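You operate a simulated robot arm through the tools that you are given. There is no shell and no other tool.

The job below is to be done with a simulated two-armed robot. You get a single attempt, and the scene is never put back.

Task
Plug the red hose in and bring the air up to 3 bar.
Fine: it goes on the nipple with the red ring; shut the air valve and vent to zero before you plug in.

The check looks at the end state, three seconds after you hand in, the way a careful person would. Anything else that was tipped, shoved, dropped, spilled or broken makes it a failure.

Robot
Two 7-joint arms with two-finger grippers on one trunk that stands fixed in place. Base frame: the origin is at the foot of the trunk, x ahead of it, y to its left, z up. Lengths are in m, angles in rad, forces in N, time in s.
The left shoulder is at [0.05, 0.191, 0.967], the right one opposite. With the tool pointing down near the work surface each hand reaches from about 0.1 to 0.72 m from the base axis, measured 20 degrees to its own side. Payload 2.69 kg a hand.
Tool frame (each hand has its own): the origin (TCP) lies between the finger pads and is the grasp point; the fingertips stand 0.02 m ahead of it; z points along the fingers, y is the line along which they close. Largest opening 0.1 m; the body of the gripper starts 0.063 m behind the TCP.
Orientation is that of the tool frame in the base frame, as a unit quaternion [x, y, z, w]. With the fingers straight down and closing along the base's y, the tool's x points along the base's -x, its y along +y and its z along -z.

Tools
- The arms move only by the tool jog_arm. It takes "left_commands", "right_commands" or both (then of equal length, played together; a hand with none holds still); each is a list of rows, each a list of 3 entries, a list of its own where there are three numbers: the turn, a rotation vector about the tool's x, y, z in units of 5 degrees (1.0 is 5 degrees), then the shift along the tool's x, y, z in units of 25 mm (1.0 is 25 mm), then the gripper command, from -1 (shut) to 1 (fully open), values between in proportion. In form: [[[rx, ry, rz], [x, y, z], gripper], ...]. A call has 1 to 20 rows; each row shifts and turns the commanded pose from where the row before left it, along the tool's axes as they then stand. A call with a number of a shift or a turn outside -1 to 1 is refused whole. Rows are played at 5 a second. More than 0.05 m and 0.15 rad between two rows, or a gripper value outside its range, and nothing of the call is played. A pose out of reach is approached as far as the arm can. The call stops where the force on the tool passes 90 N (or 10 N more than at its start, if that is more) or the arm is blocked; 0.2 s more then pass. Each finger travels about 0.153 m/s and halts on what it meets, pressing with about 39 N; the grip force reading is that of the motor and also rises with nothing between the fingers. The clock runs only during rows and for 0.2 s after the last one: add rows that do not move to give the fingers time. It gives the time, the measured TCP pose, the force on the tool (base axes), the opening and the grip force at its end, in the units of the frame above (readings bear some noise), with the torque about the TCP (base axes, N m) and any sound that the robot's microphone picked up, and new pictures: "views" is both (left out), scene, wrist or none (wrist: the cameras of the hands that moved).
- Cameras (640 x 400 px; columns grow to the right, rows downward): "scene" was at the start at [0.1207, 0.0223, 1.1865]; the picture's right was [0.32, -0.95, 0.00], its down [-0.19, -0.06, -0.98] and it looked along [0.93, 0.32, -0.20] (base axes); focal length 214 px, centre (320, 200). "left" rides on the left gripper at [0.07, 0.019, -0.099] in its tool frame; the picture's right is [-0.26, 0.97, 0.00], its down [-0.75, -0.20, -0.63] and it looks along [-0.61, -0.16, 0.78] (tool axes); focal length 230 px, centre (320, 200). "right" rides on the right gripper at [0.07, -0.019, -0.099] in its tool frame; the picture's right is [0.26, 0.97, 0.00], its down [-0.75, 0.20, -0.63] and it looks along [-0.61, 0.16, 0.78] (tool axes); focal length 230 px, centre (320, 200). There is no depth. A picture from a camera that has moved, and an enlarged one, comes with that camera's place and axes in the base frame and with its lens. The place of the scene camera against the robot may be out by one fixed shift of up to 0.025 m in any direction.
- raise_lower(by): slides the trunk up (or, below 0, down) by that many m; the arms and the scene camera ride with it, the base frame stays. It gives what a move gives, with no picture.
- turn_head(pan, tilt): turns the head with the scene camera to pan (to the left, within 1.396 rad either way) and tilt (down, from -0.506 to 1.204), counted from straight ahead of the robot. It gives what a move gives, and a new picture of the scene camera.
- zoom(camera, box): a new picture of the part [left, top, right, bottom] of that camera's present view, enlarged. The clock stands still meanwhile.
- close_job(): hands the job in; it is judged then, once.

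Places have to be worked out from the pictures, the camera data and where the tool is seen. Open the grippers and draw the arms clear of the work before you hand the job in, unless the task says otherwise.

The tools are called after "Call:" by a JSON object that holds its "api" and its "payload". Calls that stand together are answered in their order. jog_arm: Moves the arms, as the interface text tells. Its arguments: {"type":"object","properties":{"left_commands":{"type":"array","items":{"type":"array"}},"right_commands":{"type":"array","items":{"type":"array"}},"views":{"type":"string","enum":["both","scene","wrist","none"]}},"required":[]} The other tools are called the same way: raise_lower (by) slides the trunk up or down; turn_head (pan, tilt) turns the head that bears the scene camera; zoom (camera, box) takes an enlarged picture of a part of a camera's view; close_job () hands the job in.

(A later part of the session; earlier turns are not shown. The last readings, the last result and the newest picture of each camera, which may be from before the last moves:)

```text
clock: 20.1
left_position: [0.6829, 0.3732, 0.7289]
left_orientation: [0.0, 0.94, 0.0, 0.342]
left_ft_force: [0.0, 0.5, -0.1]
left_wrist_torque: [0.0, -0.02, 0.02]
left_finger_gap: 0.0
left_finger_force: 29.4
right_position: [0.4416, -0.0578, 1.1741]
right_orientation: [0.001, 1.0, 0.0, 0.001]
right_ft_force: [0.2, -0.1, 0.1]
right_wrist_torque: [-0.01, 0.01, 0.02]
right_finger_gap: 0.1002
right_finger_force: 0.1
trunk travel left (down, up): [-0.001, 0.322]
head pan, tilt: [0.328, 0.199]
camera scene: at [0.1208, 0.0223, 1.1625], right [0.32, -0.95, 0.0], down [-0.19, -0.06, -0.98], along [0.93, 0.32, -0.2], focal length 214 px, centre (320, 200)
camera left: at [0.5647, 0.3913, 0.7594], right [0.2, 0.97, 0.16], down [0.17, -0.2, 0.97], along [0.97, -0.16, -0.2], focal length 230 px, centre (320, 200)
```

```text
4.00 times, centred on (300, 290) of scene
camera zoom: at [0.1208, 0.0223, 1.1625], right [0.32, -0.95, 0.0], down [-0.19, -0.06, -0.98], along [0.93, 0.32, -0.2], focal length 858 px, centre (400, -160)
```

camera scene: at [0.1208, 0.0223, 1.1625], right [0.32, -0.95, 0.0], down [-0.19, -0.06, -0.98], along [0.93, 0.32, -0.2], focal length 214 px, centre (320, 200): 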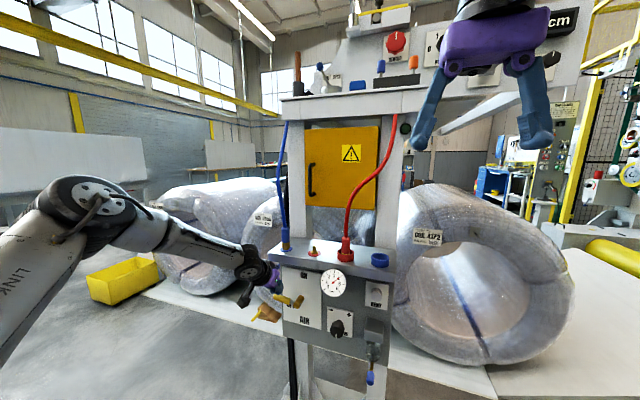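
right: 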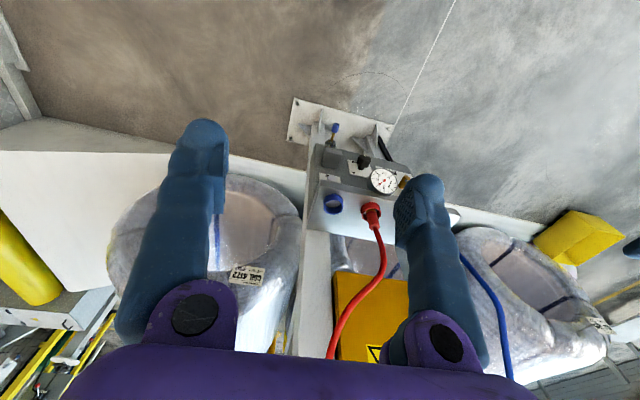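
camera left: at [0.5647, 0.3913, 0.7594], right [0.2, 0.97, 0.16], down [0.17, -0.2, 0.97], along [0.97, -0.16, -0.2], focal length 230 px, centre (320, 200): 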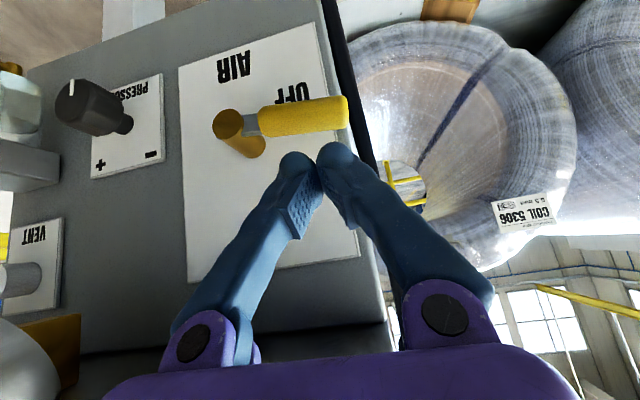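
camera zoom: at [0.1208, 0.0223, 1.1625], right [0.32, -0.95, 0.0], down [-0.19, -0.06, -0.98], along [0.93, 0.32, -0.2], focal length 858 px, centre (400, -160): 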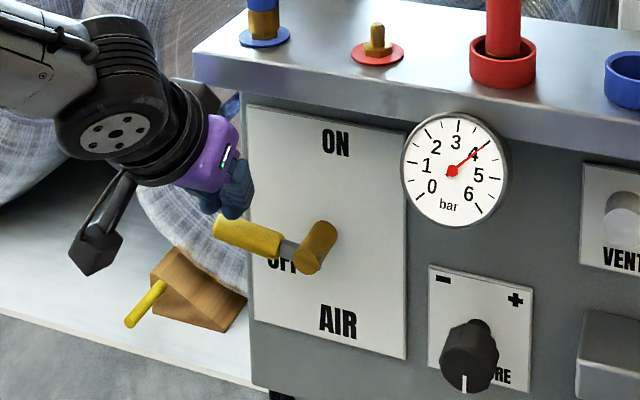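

The tip is right above the handle. I'll press down in small steps.

Call:
{"api": "jog_arm", "payload": {"left_commands": [[[0, 0, 0], [0.206, 0, 0.245], -1], [[0, 0, 0], [0.206, 0, 0.245], -1], [[0, 0, 0], [0.206, 0, 0.245], -1], [[0, 0, 0], [0.206, 0, 0.245], -1], [[0, 0, 0], [0, 0, 0], -1]], "views": "wrist"}}

Call:
{"api": "zoom", "payload": {"camera": "left", "box": [140, 40, 460, 240]}}

Call:
{"api": "zoom", "payload": {"camera": "scene", "box": [250, 240, 350, 340]}}

```text
clock: 21.3
left_position: [0.6819, 0.3723, 0.6971]
left_orientation: [0.002, 0.94, -0.002, 0.342]
left_ft_force: [0.6, 0.5, 0.6]
left_wrist_torque: [0.01, 0.0, -0.01]
left_finger_gap: 0.0
left_finger_force: 29.8
right_position: [0.4405, -0.0588, 1.175]
right_orientation: [0.002, 1.0, 0.0, 0.001]
right_ft_force: [0.4, 0.0, 0.5]
right_wrist_torque: [-0.01, -0.04, 0.01]
right_finger_gap: 0.1001
right_finger_force: 0.0
trunk travel left (down, up): [-0.001, 0.322]
head pan, tilt: [0.328, 0.199]
camera left: at [0.5634, 0.3916, 0.7279], right [0.2, 0.97, 0.16], down [0.17, -0.2, 0.97], along [0.97, -0.16, -0.2], focal length 230 px, centre (320, 200)
```

left: 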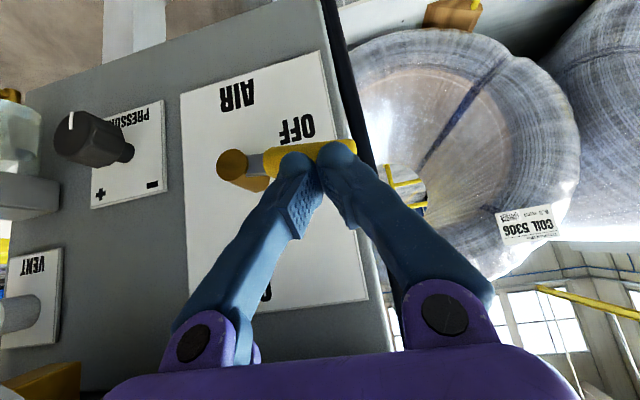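

```text
2.00 times, centred on (300, 140) of left
camera zoom: at [0.5634, 0.3916, 0.7279], right [0.2, 0.97, 0.16], down [0.17, -0.2, 0.97], along [0.97, -0.16, -0.2], focal length 460 px, centre (360, 320)
```

zoom: 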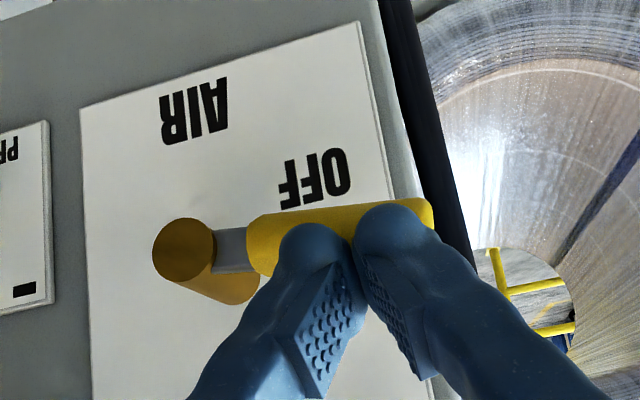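

```text
4.00 times, centred on (300, 290) of scene
camera zoom: at [0.1207, 0.0223, 1.1625], right [0.32, -0.95, 0.0], down [-0.19, -0.06, -0.98], along [0.93, 0.32, -0.2], focal length 858 px, centre (400, -160)
```

zoom: 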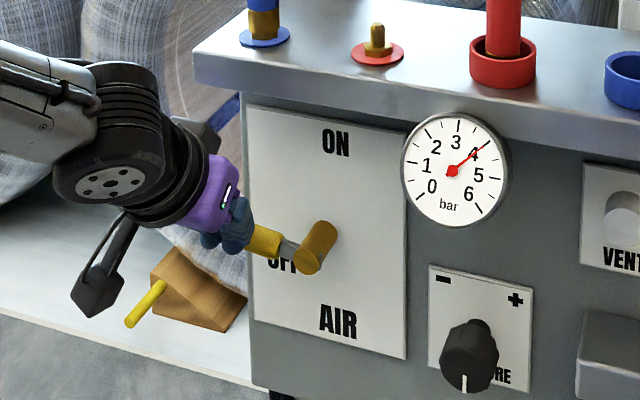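

I'll press a bit lower and watch the force.

Call:
{"api": "jog_arm", "payload": {"left_commands": [[[0, 0, 0], [0.154, 0, 0.184], -1], [[0, 0, 0], [0.154, 0, 0.184], -1]], "views": "wrist"}}

Call:
{"api": "zoom", "payload": {"camera": "left", "box": [140, 40, 460, 240]}}

```text
clock: 21.9
left_position: [0.6816, 0.3731, 0.6842]
left_orientation: [0.001, 0.94, -0.001, 0.342]
left_ft_force: [0.2, -0.5, 0.6]
left_wrist_torque: [0.01, -0.02, -0.02]
left_finger_gap: 0.0
left_finger_force: 29.4
right_position: [0.4406, -0.0578, 1.1741]
right_orientation: [0.001, 1.0, 0.001, 0.002]
right_ft_force: [-0.4, -0.2, 0.9]
right_wrist_torque: [0.0, -0.01, 0.03]
right_finger_gap: 0.0999
right_finger_force: 0.2
trunk travel left (down, up): [-0.001, 0.322]
head pan, tilt: [0.328, 0.199]
camera left: at [0.564, 0.3916, 0.7157], right [0.2, 0.97, 0.16], down [0.17, -0.2, 0.97], along [0.97, -0.16, -0.2], focal length 230 px, centre (320, 200)
```

left: 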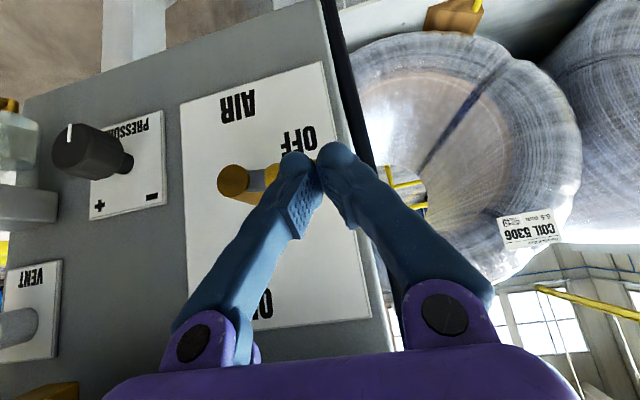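

```text
2.00 times, centred on (300, 140) of left
camera zoom: at [0.564, 0.3916, 0.7157], right [0.2, 0.97, 0.16], down [0.17, -0.2, 0.97], along [0.97, -0.16, -0.2], focal length 460 px, centre (360, 320)
```

zoom: 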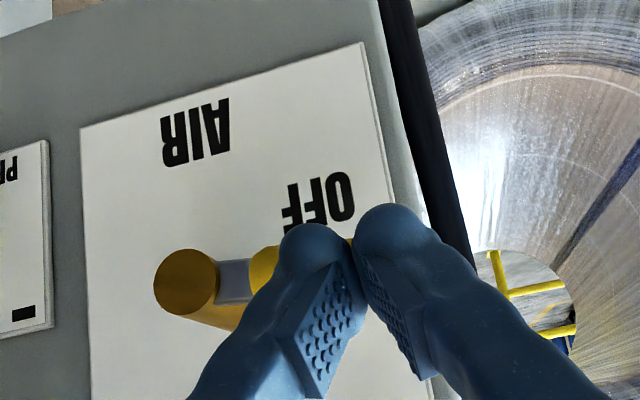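

With no contact force, the tip must be passing in front of the handle, so I need more depth. I'll go up, forward 2 cm, then down again.

Call:
{"api": "jog_arm", "payload": {"left_commands": [[[0, 0, 0], [-0.45, 0, -0.536], -1], [[0, 0, 0], [-0.45, 0, -0.536], -1], [[0, 0, 0], [-0.613, 0, 0.514], -1], [[0, 0, 0], [0, 0, 0], -1]], "views": "none"}}

Call:
{"api": "jog_arm", "payload": {"left_commands": [[[0, 0, 0], [0.206, 0, 0.245], -1], [[0, 0, 0], [0.206, 0, 0.245], -1], [[0, 0, 0], [0.206, 0, 0.245], -1], [[0, 0, 0], [0.128, 0, 0.153], -1], [[0, 0, 0], [0, 0, 0], -1]], "views": "wrist"}}

Call:
{"api": "zoom", "payload": {"camera": "left", "box": [140, 40, 460, 240]}}

```text
clock: 22.9
left_position: [0.702, 0.3732, 0.7192]
left_orientation: [0.0, 0.94, 0.0, 0.341]
left_ft_force: [0.9, -0.5, -0.7]
left_wrist_torque: [0.01, -0.03, -0.01]
left_finger_gap: 0.0
left_finger_force: 29.7
right_position: [0.4413, -0.0593, 1.1734]
right_orientation: [0.001, 1.0, 0.001, 0.001]
right_ft_force: [0.3, -0.3, -0.7]
right_wrist_torque: [0.0, 0.03, 0.01]
right_finger_gap: 0.1002
right_finger_force: 0.1
trunk travel left (down, up): [-0.001, 0.322]
head pan, tilt: [0.328, 0.199]
```

```text
clock: 24.1
left_position: [0.6989, 0.3728, 0.6927]
left_orientation: [0.001, 0.94, -0.001, 0.342]
left_ft_force: [0.1, -0.4, 0.2]
left_wrist_torque: [-0.01, -0.04, 0.0]
left_finger_gap: 0.0
left_finger_force: 29.4
left hand out of reach, approached as far as the arm can: row 4
right_position: [0.4407, -0.0587, 1.175]
right_orientation: [0.001, 1.0, 0.001, 0.001]
right_ft_force: [-0.5, 0.2, -0.2]
right_wrist_torque: [0.0, -0.04, 0.01]
right_finger_gap: 0.0998
right_finger_force: 0.1
trunk travel left (down, up): [-0.001, 0.322]
head pan, tilt: [0.328, 0.199]
camera left: at [0.5808, 0.3923, 0.7246], right [0.2, 0.97, 0.17], down [0.17, -0.2, 0.96], along [0.97, -0.16, -0.2], focal length 230 px, centre (320, 200)
```

left: 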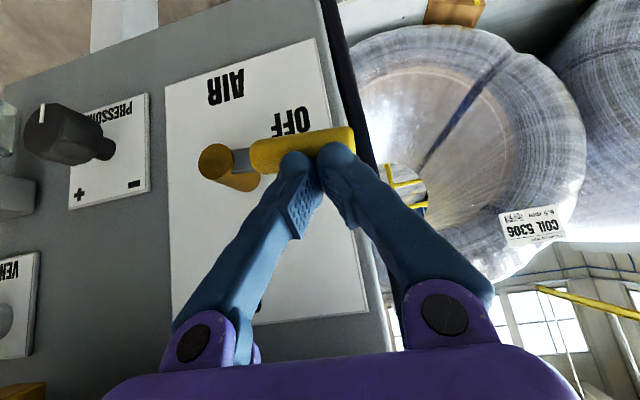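

```text
2.00 times, centred on (300, 140) of left
camera zoom: at [0.5808, 0.3923, 0.7246], right [0.2, 0.97, 0.17], down [0.17, -0.2, 0.96], along [0.97, -0.16, -0.2], focal length 460 px, centre (360, 320)
```

zoom: 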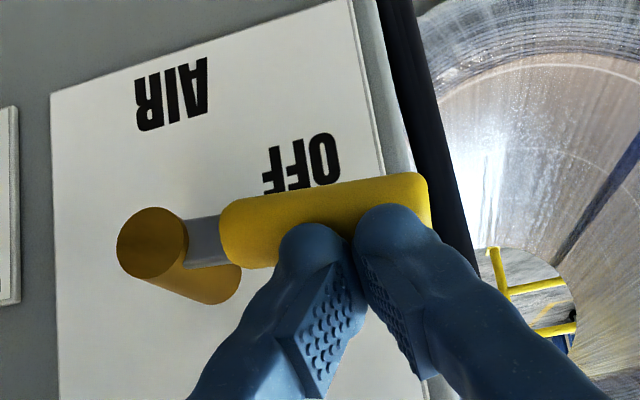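

The tip is now at the right depth, (0.712, 0.677), but at the edge of reach, and the lever has come down a bit more. I'll use a slightly steeper tool, which still clears the lid, and press further down.

Call:
{"api": "jog_arm", "payload": {"left_commands": [[[0, 0, 0], [-0.514, 0, -0.613], -1], [[0, 1, 0], [0, 0, 0], -1], [[0, 1, 0], [0, 0, 0], -1], [[0, 0, 0], [-0.173, 0, 0.1], -1], [[0, 0, 0], [0.12, 0, 0.208], -1], [[0, 0, 0], [0.12, 0, 0.208], -1], [[0, 0, 0], [0.12, 0, 0.208], -1], [[0, 0, 0], [0.12, 0, 0.208], -1], [[0, 0, 0], [0.12, 0, 0.208], -1], [[0, 0, 0], [0, 0, 0], -1]], "views": "both"}}

Call:
{"api": "zoom", "payload": {"camera": "left", "box": [140, 40, 460, 240]}}

Call:
{"api": "zoom", "payload": {"camera": "scene", "box": [250, 240, 350, 340]}}

```text
clock: 26.3
left_position: [0.6851, 0.378, 0.6952]
left_orientation: [0.001, 0.966, -0.001, 0.259]
left_ft_force: [0.1, -1.4, 0.1]
left_wrist_torque: [-0.03, 0.03, -0.02]
left_finger_gap: 0.0
left_finger_force: 29.3
left hand out of reach, approached as far as the arm can: row 3, 4, 6, 7, 8
right_position: [0.4413, -0.0588, 1.1744]
right_orientation: [0.0, 1.0, 0.0, 0.001]
right_ft_force: [0.6, -0.4, 0.4]
right_wrist_torque: [0.01, 0.0, -0.03]
right_finger_gap: 0.0999
right_finger_force: 0.1
trunk travel left (down, up): [-0.001, 0.322]
head pan, tilt: [0.328, 0.199]
camera scene: at [0.1207, 0.0223, 1.1625], right [0.32, -0.95, 0.0], down [-0.19, -0.06, -0.98], along [0.93, 0.32, -0.2], focal length 214 px, centre (320, 200)
camera left: at [0.574, 0.3958, 0.7452], right [0.23, 0.97, 0.13], down [0.33, -0.2, 0.92], along [0.92, -0.16, -0.37], focal length 230 px, centre (320, 200)
```

scene: 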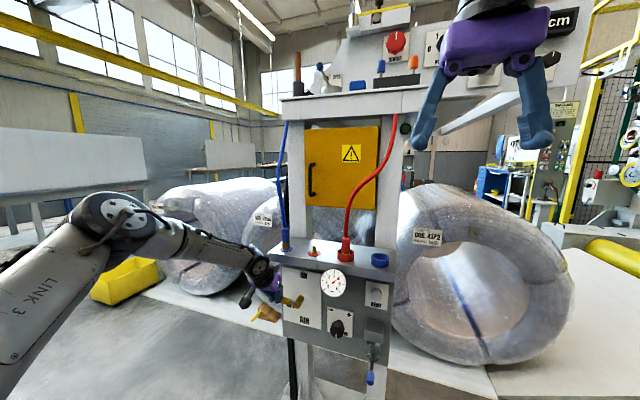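
left: 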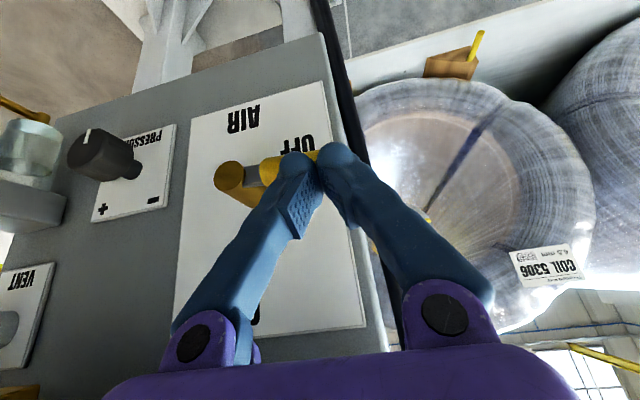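

```text
2.00 times, centred on (300, 140) of left
camera zoom: at [0.574, 0.3958, 0.7452], right [0.23, 0.97, 0.13], down [0.33, -0.2, 0.92], along [0.92, -0.16, -0.37], focal length 460 px, centre (360, 320)
```

zoom: 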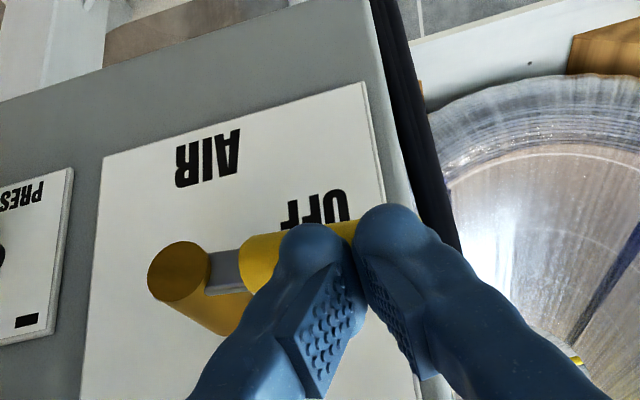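

```text
4.00 times, centred on (300, 290) of scene
camera zoom: at [0.1207, 0.0223, 1.1625], right [0.32, -0.95, 0.0], down [-0.19, -0.06, -0.98], along [0.93, 0.32, -0.2], focal length 858 px, centre (400, -160)
```

zoom: 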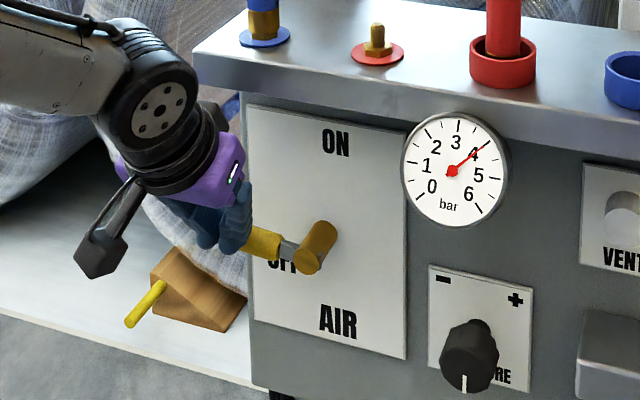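

Reach is limiting me here. The vent test will show whether the valve is really shut, so first I'll retreat and try, in free space, whether rolling the wrist lets the left arm hold a flatter tool further out.

Call:
{"api": "jog_arm", "payload": {"left_commands": [[[0, 0, 0], [-0.4, 0, -0.69], -1], [[0, 0, 0], [0.866, 0, -0.5], -1], [[0, 0, 0], [0.866, 0, -0.5], -1], [[0, 0, 0], [0.866, 0, -0.5], -1], [[0, 0, 0], [0.866, 0, -0.5], -1], [[0, 0, 0], [0.866, 0, -0.5], -1], [[0, -1, 0], [0, -0.5, 0], -1], [[0, -1, 0], [0, -0.5, 0], -1], [[0, -1, 0], [0, -0.5, 0], -1], [[0, -1, 0], [0, -0.5, 0], -1], [[0, -1, 0], [0, -0.5, 0], -1], [[0, -1, 0], [0, -0.5, 0], -1], [[0, 0, 0], [0, 0, 0], -1]], "views": "scene"}}

Call:
{"api": "zoom", "payload": {"camera": "scene", "box": [250, 240, 350, 340]}}

```text
clock: 29.1
left_position: [0.5636, 0.3022, 0.7121]
left_orientation: [0.0, 0.865, -0.001, 0.501]
left_ft_force: [-0.5, 0.5, 0.4]
left_wrist_torque: [0.01, 0.0, 0.0]
left_finger_gap: 0.0
left_finger_force: 29.4
right_position: [0.4418, -0.0596, 1.174]
right_orientation: [0.0, 1.0, 0.002, 0.001]
right_ft_force: [0.7, -0.4, -0.1]
right_wrist_torque: [0.01, 0.01, 0.01]
right_finger_gap: 0.1
right_finger_force: 0.0
trunk travel left (down, up): [-0.001, 0.322]
head pan, tilt: [0.328, 0.199]
camera scene: at [0.1208, 0.0222, 1.1625], right [0.32, -0.95, 0.0], down [-0.19, -0.06, -0.98], along [0.93, 0.32, -0.2], focal length 214 px, centre (320, 200)
```

scene: 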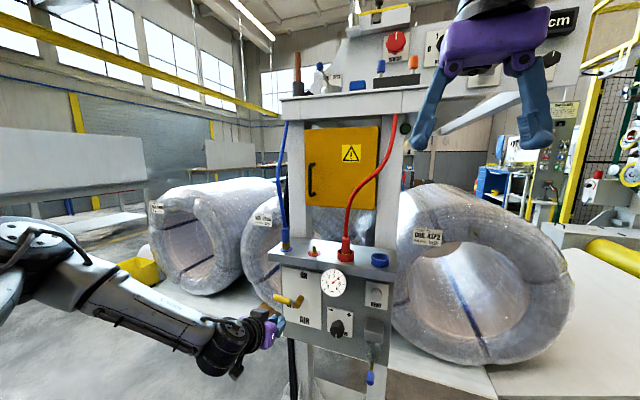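

```text
4.00 times, centred on (300, 290) of scene
camera zoom: at [0.1208, 0.0222, 1.1625], right [0.32, -0.95, 0.0], down [-0.19, -0.06, -0.98], along [0.93, 0.32, -0.2], focal length 858 px, centre (400, -160)
```

zoom: 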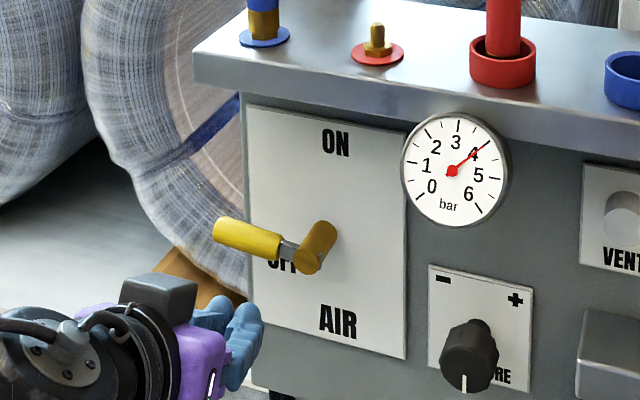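

The lever sits within a few degrees of horizontal. I'll raise the left hand slightly, roll the tool +45° and step forward in free space to compare reach.

Call:
{"api": "jog_arm", "payload": {"left_commands": [[[0, 0, 0], [-0.866, 0, -0.5], -1], [[0, 0, 1], [0, 0, 0], -1], [[0, 0, 1], [0, 0, 0], -1], [[0, 0, 1], [0, 0, 0], -1], [[0, 0, 1], [0, 0, 0], -1], [[0, 0, 1], [0, 0, 0], -1], [[0, 0, 1], [0, 0, 0], -1], [[0, 0, 1], [0, 0, 0], -1], [[0, 0, 1], [0, 0, 0], -1], [[0, 0, 1], [0, 0, 0], -1], [[0, 0, 0], [-0.354, 0.354, 0.866], -1], [[0, 0, 0], [-0.354, 0.354, 0.866], -1], [[0, 0, 0], [-0.354, 0.354, 0.866], -1], [[0, 0, 0], [-0.354, 0.354, 0.866], -1], [[0, 0, 0], [0, 0, 0], -1]], "views": "scene"}}

```text
clock: 32.3
left_position: [0.6631, 0.3028, 0.7355]
left_orientation: [0.332, 0.8, 0.191, 0.462]
left_ft_force: [-0.6, -0.5, -0.1]
left_wrist_torque: [0.02, -0.02, -0.02]
left_finger_gap: 0.0001
left_finger_force: 29.2
right_position: [0.4415, -0.0591, 1.1743]
right_orientation: [0.001, 1.0, 0.0, 0.001]
right_ft_force: [0.0, 0.9, 0.1]
right_wrist_torque: [0.0, -0.03, 0.02]
right_finger_gap: 0.1
right_finger_force: 0.0
trunk travel left (down, up): [-0.001, 0.322]
head pan, tilt: [0.328, 0.199]
camera scene: at [0.1208, 0.0222, 1.1625], right [0.32, -0.95, 0.0], down [-0.19, -0.06, -0.98], along [0.93, 0.32, -0.2], focal length 214 px, centre (320, 200)
```

scene: 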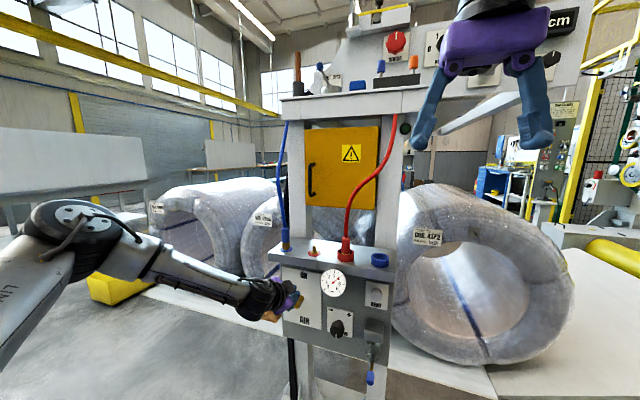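

The +45° roll reached x = 0.663 with no complaint. I'll test flattening to 75° and going a little further forward.

Call:
{"api": "jog_arm", "payload": {"left_commands": [[[-0.707, -0.707, 0], [0, 0, 0], -1], [[-0.707, -0.707, 0], [0, 0, 0], -1], [[-0.707, -0.707, 0], [0, 0, 0], -1], [[0, 0, 0], [-0.183, 0.183, 0.966], -1], [[0, 0, 0], [-0.04, 0.04, 0.2], -1], [[0, 0, 0], [0, 0, 0], -1]], "views": "none"}}

```text
clock: 33.7
left_position: [0.6861, 0.3088, 0.7474]
left_orientation: [0.303, 0.733, 0.232, 0.563]
left_ft_force: [0.3, 0.2, -0.5]
left_wrist_torque: [0.03, 0.06, 0.0]
left_finger_gap: 0.0
left_finger_force: 29.5
left hand out of reach, approached as far as the arm can: row 4
right_position: [0.4405, -0.0595, 1.1738]
right_orientation: [0.0, 1.0, 0.001, 0.001]
right_ft_force: [0.8, 0.7, -0.2]
right_wrist_torque: [0.03, -0.01, 0.01]
right_finger_gap: 0.0999
right_finger_force: 0.0
trunk travel left (down, up): [-0.001, 0.322]
head pan, tilt: [0.328, 0.199]
```

The roll helps. I'll roll another 45° and test further forward at the same flat angle. The tip stays clear of the stub and the lid.

Call:
{"api": "jog_arm", "payload": {"left_commands": [[[0, 0, 1], [0, 0, -0.5], -1], [[0, 0, 1], [0, 0, 0], -1], [[0, 0, 1], [0, 0, 0], -1], [[0, 0, 1], [0, 0, 0], -1], [[0, 0, 1], [0, 0, 0], -1], [[0, 0, 1], [0, 0, 0], -1], [[0, 0, 1], [0, 0, 0], -1], [[0, 0, 1], [0, 0, 0], -1], [[0, 0, 1], [0, 0, 0], -1], [[0, 0, 0], [0, 0, 0.5], -1], [[0, 0, 0], [0, 0.26, 0.96], -1], [[0, 0, 0], [0, 0, 0], -1]], "views": "both"}}

```text
clock: 36.3
left_position: [0.7039, 0.3142, 0.757]
left_orientation: [0.562, 0.561, 0.429, 0.431]
left_ft_force: [-0.1, -0.2, -0.3]
left_wrist_torque: [0.0, 0.0, 0.05]
left_finger_gap: 0.0
left_finger_force: 30.0
left hand out of reach, approached as far as the arm can: row 10, 11
right_position: [0.4407, -0.0582, 1.1743]
right_orientation: [0.001, 1.0, 0.001, 0.001]
right_ft_force: [0.1, -0.7, 0.4]
right_wrist_torque: [0.0, 0.03, 0.0]
right_finger_gap: 0.1001
right_finger_force: 0.1
trunk travel left (down, up): [-0.001, 0.322]
head pan, tilt: [0.328, 0.199]
camera scene: at [0.1207, 0.0223, 1.1625], right [0.32, -0.95, 0.0], down [-0.19, -0.06, -0.98], along [0.93, 0.32, -0.2], focal length 214 px, centre (320, 200)
camera left: at [0.6111, 0.3825, 0.801], right [0.25, -0.26, 0.93], down [-0.66, -0.75, -0.03], along [0.71, -0.61, -0.36], focal length 230 px, centre (320, 200)
```

scene: 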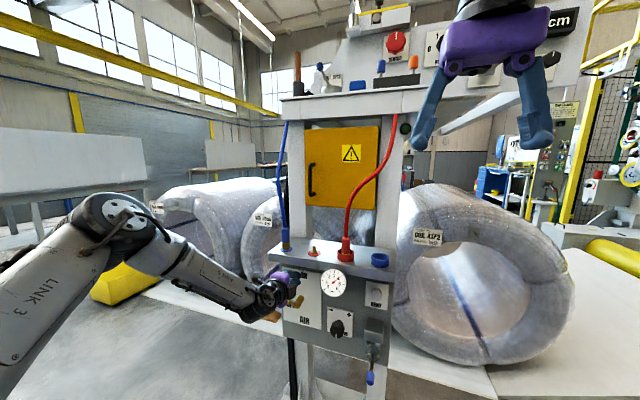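
left: 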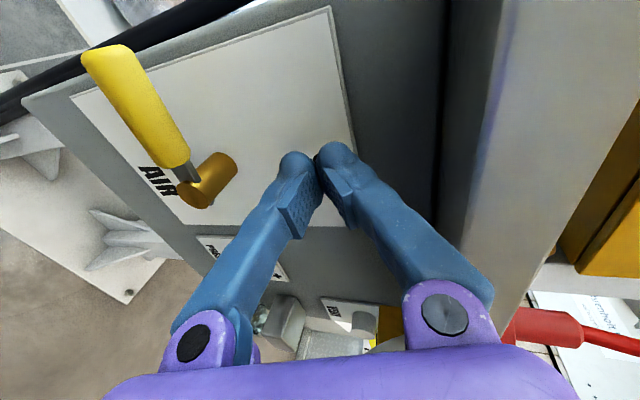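

This is a good side view of the lever. Triangulating its end at z ≈ 0.676 against the pivot at 0.656, it's still about 12° short of OFF. With this flatter, rolled tool I'll go over the handle end and press it down.

Call:
{"api": "jog_arm", "payload": {"left_commands": [[[0, 0, 0], [0.853, 0, 0], -1], [[0, 0, 0], [0.853, 0, 0], -1], [[0, 0, 0], [0.8, 0, 0], -1], [[0, 0, 0], [0, -0.618, 0.166], -1], [[0, 0, 0], [0, -0.618, 0.166], -1], [[0, 0, 0], [0, 0, 0], -1]], "views": "both"}}

Call:
{"api": "zoom", "payload": {"camera": "left", "box": [100, 0, 420, 240]}}

```text
clock: 37.7
left_position: [0.6996, 0.3788, 0.7307]
left_orientation: [0.561, 0.562, 0.429, 0.431]
left_ft_force: [-0.4, 0.2, -0.3]
left_wrist_torque: [-0.01, 0.03, 0.01]
left_finger_gap: 0.0003
left_finger_force: 30.0
left hand out of reach, approached as far as the arm can: row 5
right_position: [0.4403, -0.0581, 1.1747]
right_orientation: [0.001, 1.0, 0.0, 0.001]
right_ft_force: [-0.1, 0.2, 0.4]
right_wrist_torque: [-0.01, -0.01, -0.02]
right_finger_gap: 0.1
right_finger_force: 0.0
trunk travel left (down, up): [-0.001, 0.322]
head pan, tilt: [0.328, 0.199]
camera scene: at [0.1207, 0.0222, 1.1625], right [0.32, -0.95, 0.0], down [-0.19, -0.06, -0.98], along [0.93, 0.32, -0.2], focal length 214 px, centre (320, 200)
camera left: at [0.6077, 0.4468, 0.7744], right [0.25, -0.26, 0.93], down [-0.66, -0.75, -0.03], along [0.71, -0.61, -0.36], focal length 230 px, centre (320, 200)
```

scene: 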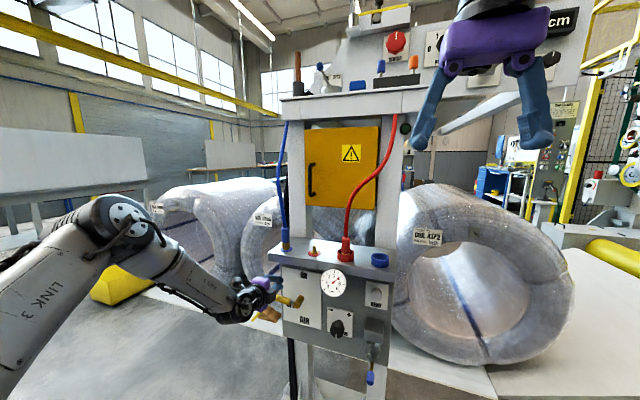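
left: 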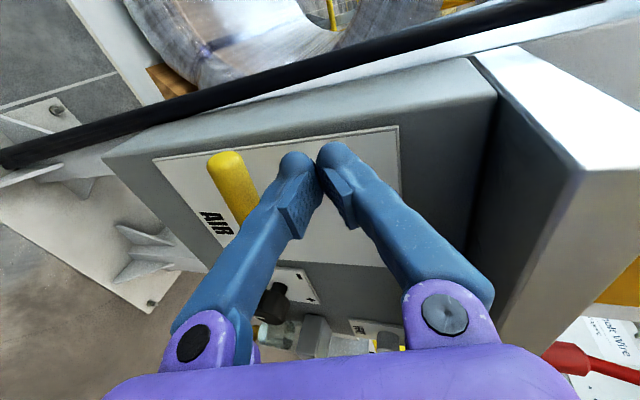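

```text
1.67 times, centred on (260, 120) of left
camera zoom: at [0.6077, 0.4468, 0.7744], right [0.25, -0.26, 0.93], down [-0.66, -0.75, -0.03], along [0.71, -0.61, -0.36], focal length 384 px, centre (420, 333)
```

zoom: 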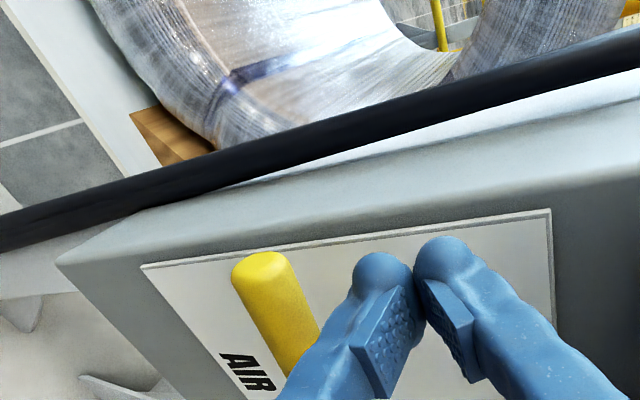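

I'll press straight down along the tool's own y, which eases x back slightly.

Call:
{"api": "jog_arm", "payload": {"left_commands": [[[0, 0, 0], [0, -0.33, 0.0], -1], [[0, 0, 0], [0, -0.33, 0.0], -1], [[0, 0, 0], [0, -0.33, 0.0], -1], [[0, 0, 0], [0, -0.33, 0.0], -1], [[0, 0, 0], [0, 0, 0], -1]], "views": "both"}}

Call:
{"api": "zoom", "payload": {"camera": "left", "box": [100, 0, 420, 240]}}

Call:
{"api": "zoom", "payload": {"camera": "scene", "box": [250, 240, 350, 340]}}

```text
clock: 38.9
left_position: [0.6797, 0.3806, 0.7156]
left_orientation: [0.562, 0.561, 0.429, 0.43]
left_ft_force: [0.3, 0.9, -0.2]
left_wrist_torque: [-0.06, 0.01, 0.0]
left_finger_gap: 0.0
left_finger_force: 29.9
left hand out of reach, approached as far as the arm can: row 1, 2, 3, 4
right_position: [0.4407, -0.0587, 1.1742]
right_orientation: [0.002, 1.0, 0.0, 0.0]
right_ft_force: [0.1, -0.1, -0.3]
right_wrist_torque: [0.03, 0.0, 0.02]
right_finger_gap: 0.0999
right_finger_force: 0.1
trunk travel left (down, up): [-0.001, 0.322]
head pan, tilt: [0.328, 0.199]
camera scene: at [0.1207, 0.0223, 1.1625], right [0.32, -0.95, 0.0], down [-0.19, -0.06, -0.98], along [0.93, 0.32, -0.2], focal length 214 px, centre (320, 200)
camera left: at [0.5869, 0.4499, 0.7596], right [0.25, -0.26, 0.93], down [-0.66, -0.75, -0.03], along [0.71, -0.61, -0.36], focal length 230 px, centre (320, 200)
```

scene: 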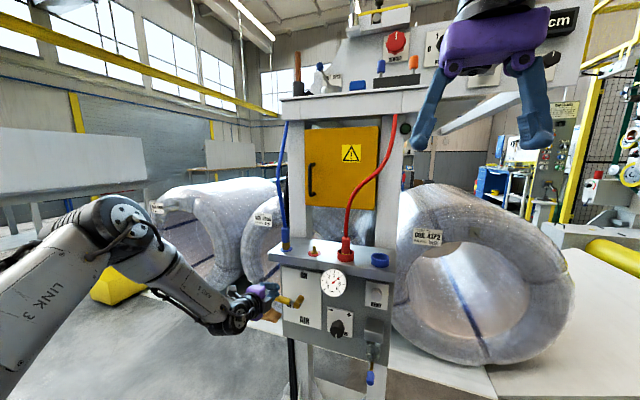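
left: 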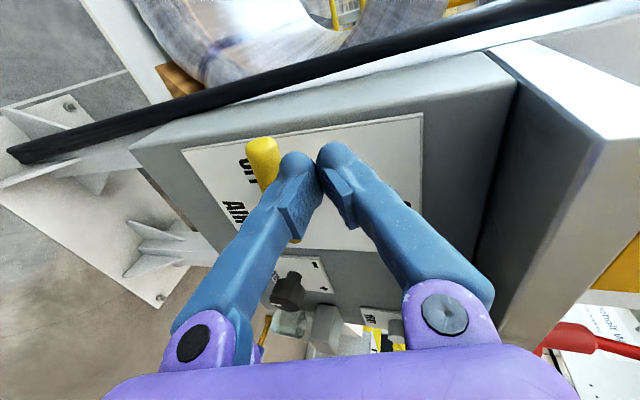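

```text
1.67 times, centred on (260, 120) of left
camera zoom: at [0.5869, 0.4499, 0.7596], right [0.25, -0.26, 0.93], down [-0.66, -0.75, -0.03], along [0.71, -0.61, -0.36], focal length 384 px, centre (420, 333)
```

zoom: 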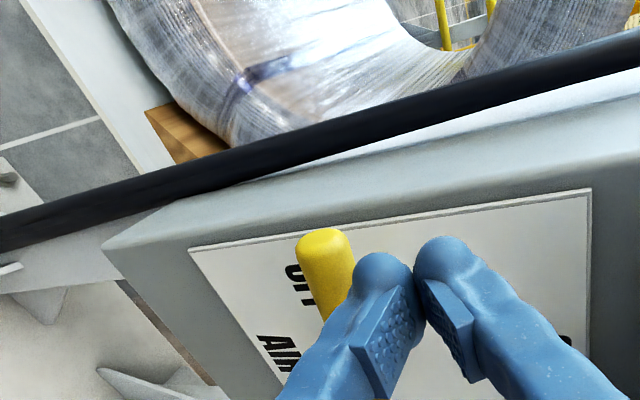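

```text
4.00 times, centred on (300, 290) of scene
camera zoom: at [0.1207, 0.0223, 1.1625], right [0.32, -0.95, 0.0], down [-0.19, -0.06, -0.98], along [0.93, 0.32, -0.2], focal length 858 px, centre (400, -160)
```

zoom: 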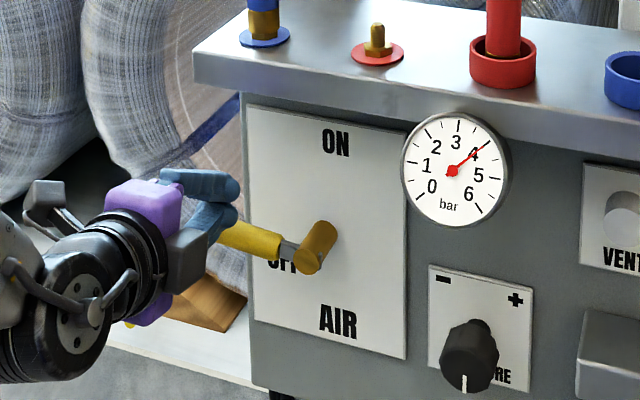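

The low, flat pose is limiting. The arm's elbow sits out to the left, so I'll yaw the tool 30° to the right to follow the forearm, then press down on the handle.

Call:
{"api": "jog_arm", "payload": {"left_commands": [[[0, -0.966, 0.259], [0, 0, 0], -1], [[0, -0.966, 0.259], [0, 0, 0], -1], [[0, -0.966, 0.259], [0, 0, 0], -1], [[0, -0.966, 0.259], [0, 0, 0], -1], [[0, -0.966, 0.259], [0, 0, 0], -1], [[0, -0.966, 0.259], [0, 0, 0], -1], [[0, 0, 0], [0, 0, 0], -1]], "views": "none"}}

```text
clock: 40.5
left_position: [0.6707, 0.38, 0.7255]
left_orientation: [0.688, 0.397, 0.302, 0.527]
left_ft_force: [0.3, -0.6, 0.2]
left_wrist_torque: [0.0, -0.01, 0.03]
left_finger_gap: 0.0001
left_finger_force: 29.5
left hand out of reach, approached as far as the arm can: row 5, 6
right_position: [0.4414, -0.0579, 1.1745]
right_orientation: [0.001, 1.0, 0.001, 0.001]
right_ft_force: [-0.6, 0.9, -0.6]
right_wrist_torque: [-0.05, -0.06, -0.04]
right_finger_gap: 0.1
right_finger_force: 0.1
trunk travel left (down, up): [-0.001, 0.322]
head pan, tilt: [0.328, 0.199]
```

Yawing right made it worse, so I'll test yawing to the left instead.

Call:
{"api": "jog_arm", "payload": {"left_commands": [[[0, 0.966, -0.259], [0, 0, 0], -1], [[0, 0.966, -0.259], [0, 0, 0], -1], [[0, 0.966, -0.259], [0, 0, 0], -1], [[0, 0.966, -0.259], [0, 0, 0], -1], [[0, 0.966, -0.259], [0, 0, 0], -1], [[0, 0.966, -0.259], [0, 0, 0], -1], [[0, 0.966, -0.259], [0, 0, 0], -1], [[0, 0.966, -0.259], [0, 0, 0], -1], [[0, 0.966, -0.259], [0, 0, 0], -1], [[0, 0.966, -0.259], [0, 0, 0], -1], [[0, 0, 0], [0, 0, 0.5], -1], [[0, 0, 0], [0, -0.5, 0], -1], [[0, 0, 0], [0, -0.5, 0], -1], [[0, 0, 0], [0, 0, 0], -1]], "views": "both"}}

```text
clock: 43.5
left_position: [0.6588, 0.3944, 0.7279]
left_orientation: [0.456, 0.65, 0.498, 0.349]
left_ft_force: [0.6, 0.1, -0.7]
left_wrist_torque: [-0.01, 0.02, -0.03]
left_finger_gap: 0.0001
left_finger_force: 29.7
left hand out of reach, approached as far as the arm can: row 9, 10, 11, 12, 13
right_position: [0.4414, -0.0585, 1.1749]
right_orientation: [0.001, 1.0, 0.001, 0.001]
right_ft_force: [0.4, 0.9, -0.7]
right_wrist_torque: [0.0, -0.03, -0.04]
right_finger_gap: 0.0999
right_finger_force: 0.1
trunk travel left (down, up): [-0.001, 0.322]
head pan, tilt: [0.328, 0.199]
camera scene: at [0.1207, 0.0223, 1.1625], right [0.32, -0.95, 0.0], down [-0.19, -0.06, -0.98], along [0.93, 0.32, -0.2], focal length 214 px, centre (320, 200)
camera left: at [0.5478, 0.4277, 0.7713], right [0.32, -0.16, 0.93], down [-0.37, -0.93, -0.03], along [0.87, -0.33, -0.36], focal length 230 px, centre (320, 200)
```

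scene: 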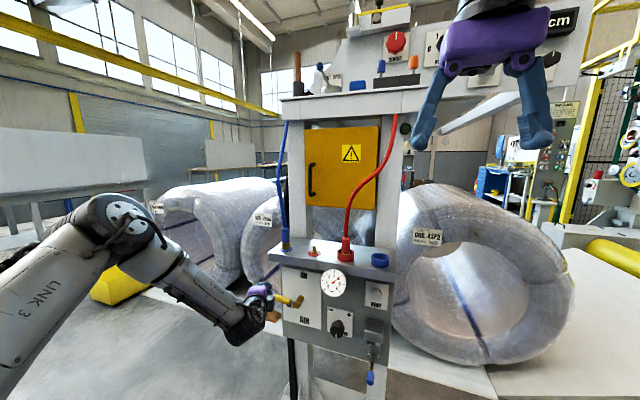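
left: 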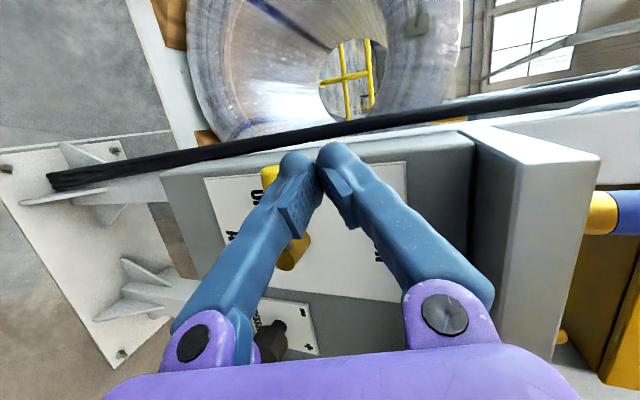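

Both yaw directions limit it. The roll gave the real gain, so I'll return the yaw to zero, back off and roll further to 180°, with the camera on top, then test again.

Call:
{"api": "jog_arm", "payload": {"left_commands": [[[0, 0, 0], [0, 0, -1], -1], [[0, 0, 0], [0, 0.3, -1], -1], [[0, -0.966, 0.259], [0, 0, 0], -1], [[0, -0.966, 0.259], [0, 0, 0], -1], [[0, -0.966, 0.259], [0, 0, 0], -1], [[0, -0.966, 0.259], [0, 0, 0], -1], [[0, 0, 1], [0, 0, 0], -1], [[0, 0, 1], [0, 0, 0], -1], [[0, 0, 1], [0, 0, 0], -1], [[0, 0, 1], [0, 0, 0], -1], [[0, 0, 1], [0, 0, 0], -1], [[0, 0, 1], [0, 0, 0], -1], [[0, 0, 1], [0, 0, 0], -1], [[0, 0, 1], [0, 0, 0], -1], [[0, 0, 1], [0, 0, 0], -1], [[0, 0, 0], [0, 0, 0], -1]], "views": "none"}}

Call:
{"api": "jog_arm", "payload": {"left_commands": [[[0, 0, 1], [0, 0, 0], -1], [[0, 0, 1], [0, 0, 0], -1], [[0, 0, 1], [0, 0, 0], -1], [[0, 0, 1], [0, 0, 0], -1], [[0, 0, 1], [0, 0, 0], -1], [[0, 0, 1], [0, 0, 0], -1], [[0, 0, 1], [0, 0, 0], -1], [[0, 0, 1], [0, 0, 0], -1], [[0, 0, 1], [0, 0, 0], -1], [[0, 0, 0], [0, 0, 0], -1]], "views": "both"}}

```text
clock: 46.9
left_position: [0.6146, 0.3779, 0.7468]
left_orientation: [0.733, 0.302, 0.562, 0.235]
left_ft_force: [0.4, -0.3, 0.1]
left_wrist_torque: [0.0, 0.04, 0.0]
left_finger_gap: 0.0002
left_finger_force: 29.1
right_position: [0.4411, -0.0586, 1.1747]
right_orientation: [0.001, 1.0, 0.001, 0.001]
right_ft_force: [-0.3, -0.1, -0.2]
right_wrist_torque: [0.0, 0.01, -0.01]
right_finger_gap: 0.1001
right_finger_force: 0.0
trunk travel left (down, up): [-0.001, 0.322]
head pan, tilt: [0.328, 0.199]
```

```text
clock: 49.1
left_position: [0.6138, 0.3779, 0.7462]
left_orientation: [0.794, -0.001, 0.608, 0.0]
left_ft_force: [-0.3, -0.4, 1.1]
left_wrist_torque: [0.01, -0.02, -0.02]
left_finger_gap: 0.0001
left_finger_force: 28.9
right_position: [0.4426, -0.0586, 1.1739]
right_orientation: [0.001, 1.0, 0.001, 0.001]
right_ft_force: [-1.0, 0.5, -0.2]
right_wrist_torque: [-0.03, -0.01, -0.01]
right_finger_gap: 0.0999
right_finger_force: 0.1
trunk travel left (down, up): [-0.001, 0.322]
head pan, tilt: [0.328, 0.199]
camera scene: at [0.1207, 0.0223, 1.1625], right [0.32, -0.95, 0.0], down [-0.19, -0.06, -0.98], along [0.93, 0.32, -0.2], focal length 214 px, centre (320, 200)
camera left: at [0.5352, 0.3578, 0.8397], right [-0.07, -0.97, -0.25], down [-0.8, 0.2, -0.56], along [0.59, 0.16, -0.79], focal length 230 px, centre (320, 200)
```

scene: 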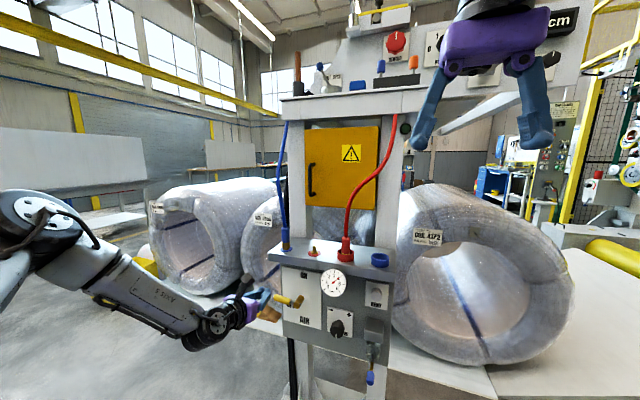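
left: 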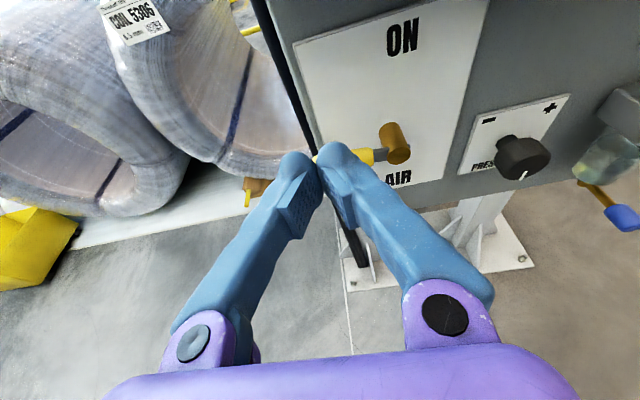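

The view is now upright, with the camera above the hand. I'll test going forward above the handle.

Call:
{"api": "jog_arm", "payload": {"left_commands": [[[0, 0, 0], [-0.02, 0, 0.84], -1], [[0, 0, 0], [-0.02, 0, 0.84], -1], [[0, 0, 0], [-0.02, 0, 0.84], -1], [[0, 0, 0], [-0.02, 0, 0.84], -1], [[0, 0, 0], [0, 0, 0], -1]], "views": "wrist"}}

```text
clock: 50.3
left_position: [0.6922, 0.3774, 0.726]
left_orientation: [0.794, 0.0, 0.608, 0.001]
left_ft_force: [-0.2, 0.6, 0.2]
left_wrist_torque: [-0.01, 0.01, -0.01]
left_finger_gap: 0.0003
left_finger_force: 29.1
left hand out of reach, approached as far as the arm can: row 4
right_position: [0.4417, -0.0584, 1.1738]
right_orientation: [0.001, 1.0, 0.001, 0.001]
right_ft_force: [-0.1, 0.9, 0.5]
right_wrist_torque: [0.0, -0.01, 0.02]
right_finger_gap: 0.0998
right_finger_force: 0.0
trunk travel left (down, up): [-0.001, 0.322]
head pan, tilt: [0.328, 0.199]
camera left: at [0.614, 0.3581, 0.8188], right [-0.07, -0.97, -0.25], down [-0.8, 0.2, -0.56], along [0.59, 0.16, -0.79], focal length 230 px, centre (320, 200)
```

left: 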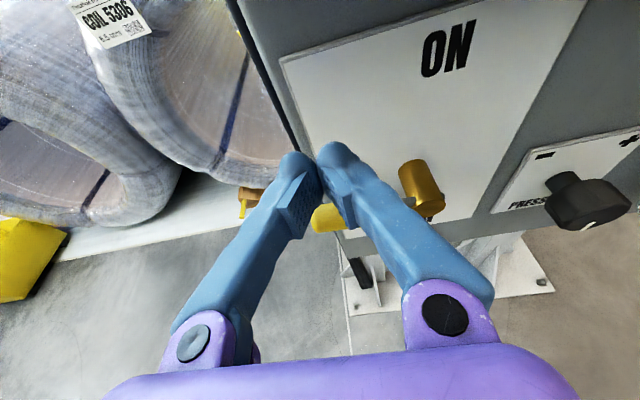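

I'm at the reach limit again. I'll turn the head to look at the left arm itself and see which joint is limiting.

Call:
{"api": "turn_head", "payload": {"pan": 0.75, "tilt": 0.45}}

```text
clock: 51.2
left_position: [0.6928, 0.3773, 0.7243]
left_orientation: [0.794, 0.0, 0.608, 0.001]
left_ft_force: [-0.4, 0.9, 0.6]
left_wrist_torque: [-0.04, -0.02, 0.02]
left_finger_gap: 0.0002
left_finger_force: 29.6
right_position: [0.441, -0.0574, 1.1743]
right_orientation: [0.001, 1.0, 0.001, 0.0]
right_ft_force: [-0.5, 0.5, 0.6]
right_wrist_torque: [-0.03, 0.02, 0.02]
right_finger_gap: 0.1003
right_finger_force: 0.0
trunk travel left (down, up): [-0.001, 0.322]
head pan, tilt: [0.75, 0.45]
camera scene: at [0.0998, 0.0549, 1.1392], right [0.68, -0.73, 0.0], down [-0.32, -0.3, -0.9], along [0.66, 0.61, -0.43], focal length 214 px, centre (320, 200)
```

scene: 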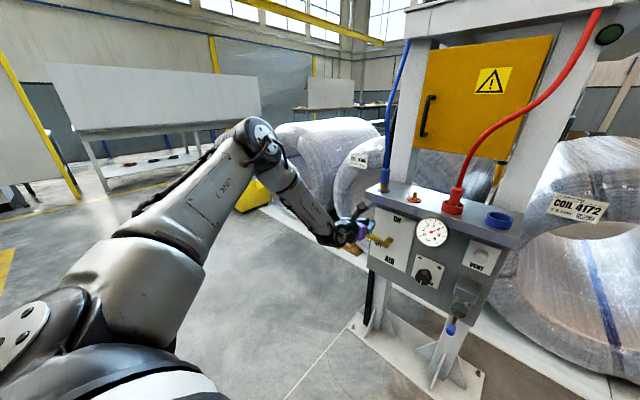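

This looks like a wrist that can only bend up about 35° from the forearm. Rolling the tool while it's in line with the forearm should move that bend onto another joint. I'll back off, line the tool up with the forearm at about 50° and roll further.

Call:
{"api": "jog_arm", "payload": {"left_commands": [[[0, 0, 0], [0, 0, -1], -1], [[0, 0, 0], [0, 0, -1], -1], [[0, 0, 0], [0, 0, -1], -1], [[0, -1, 0], [0, 0, 0], -1], [[0, -1, 0], [0, 0, 0], -1], [[0, -1, 0], [0, 0, 0], -1], [[0, -1, 0], [0, 0, 0], -1], [[0, -1, 0], [0, 0, 0], -1], [[0, 0, 1], [0, 0, 0], -1], [[0, 0, 1], [0, 0, 0], -1], [[0, 0, 1], [0, 0, 0], -1], [[0, 0, 1], [0, 0, 0], -1], [[0, 0, 1], [0, 0, 0], -1], [[0, 0, 1], [0, 0, 0], -1], [[0, 0, 1], [0, 0, 0], -1], [[0, 0, 1], [0, 0, 0], -1], [[0, 0, 1], [0, 0, 0], -1], [[0, 0, 0], [0, 0, 0], -1]], "views": "scene"}}

Call:
{"api": "zoom", "payload": {"camera": "scene", "box": [180, 90, 500, 290]}}

```text
clock: 55.0
left_position: [0.6208, 0.3782, 0.7466]
left_orientation: [0.837, -0.348, 0.391, -0.16]
left_ft_force: [0.0, 0.2, -0.4]
left_wrist_torque: [-0.03, 0.0, 0.0]
left_finger_gap: 0.0
left_finger_force: 29.4
right_position: [0.4411, -0.0579, 1.1745]
right_orientation: [0.001, 1.0, 0.001, 0.001]
right_ft_force: [-1.3, 0.3, -0.9]
right_wrist_torque: [0.0, 0.0, 0.0]
right_finger_gap: 0.0999
right_finger_force: 0.1
trunk travel left (down, up): [-0.001, 0.322]
head pan, tilt: [0.75, 0.45]
camera scene: at [0.0997, 0.0549, 1.1392], right [0.68, -0.73, 0.0], down [-0.32, -0.3, -0.9], along [0.66, 0.61, -0.44], focal length 214 px, centre (320, 200)
```

scene: 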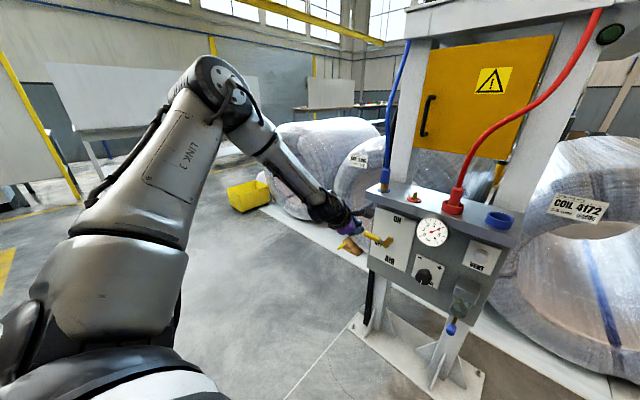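

```text
2.00 times, centred on (340, 190) of scene
camera zoom: at [0.0997, 0.0549, 1.1392], right [0.68, -0.73, 0.0], down [-0.32, -0.3, -0.9], along [0.66, 0.61, -0.44], focal length 429 px, centre (280, 220)
```

zoom: 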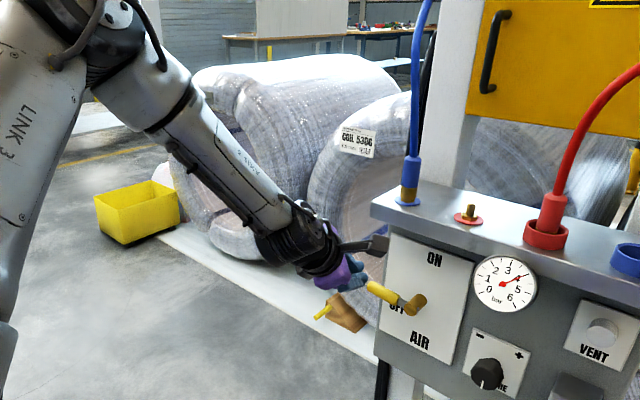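

I'll continue rolling in line with the forearm.

Call:
{"api": "jog_arm", "payload": {"left_commands": [[[0, 0, 1], [0, 0, 0], -1], [[0, 0, 1], [0, 0, 0], -1], [[0, 0, 1], [0, 0, 0], -1], [[0, 0, 1], [0, 0, 0], -1], [[0, 0, 1], [0, 0, 0], -1], [[0, 0, 1], [0, 0, 0], -1], [[0, 0, 1], [0, 0, 0], -1], [[0, 0, 1], [0, 0, 0], -1], [[0, 0, 1], [0, 0, 0], -1], [[0, 0, 1], [0, 0, 0], -1], [[0, 0, 1], [0, 0, 0], -1], [[0, 0, 1], [0, 0, 0], -1], [[0, 0, 1], [0, 0, 0], -1], [[0, 0, 1], [0, 0, 0], -1], [[0, 0, 1], [0, 0, 0], -1], [[0, 0, 1], [0, 0, 0], -1], [[0, 0, 1], [0, 0, 0], -1], [[0, 0, 1], [0, 0, 0], -1], [[0, 0, 0], [0, 0, 0], -1]], "views": "scene"}}

```text
clock: 59.0
left_position: [0.62, 0.3789, 0.7457]
left_orientation: [-0.381, 0.822, -0.181, 0.383]
left_ft_force: [-0.2, 0.9, 0.1]
left_wrist_torque: [0.0, -0.02, 0.0]
left_finger_gap: 0.0
left_finger_force: 29.6
left hand out of reach, approached as far as the arm can: row 18
right_position: [0.4409, -0.0587, 1.1736]
right_orientation: [0.001, 1.0, 0.0, 0.001]
right_ft_force: [-0.4, 0.0, -0.1]
right_wrist_torque: [0.0, 0.01, -0.04]
right_finger_gap: 0.0999
right_finger_force: 0.0
trunk travel left (down, up): [-0.001, 0.322]
head pan, tilt: [0.75, 0.45]
camera scene: at [0.0997, 0.0549, 1.1392], right [0.68, -0.73, 0.0], down [-0.32, -0.3, -0.9], along [0.66, 0.61, -0.44], focal length 214 px, centre (320, 200)
```

scene: 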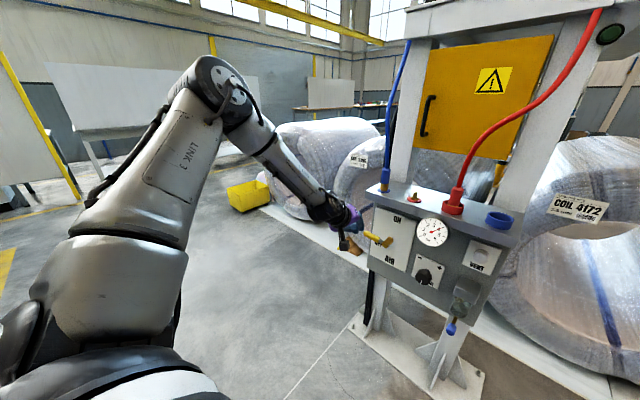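

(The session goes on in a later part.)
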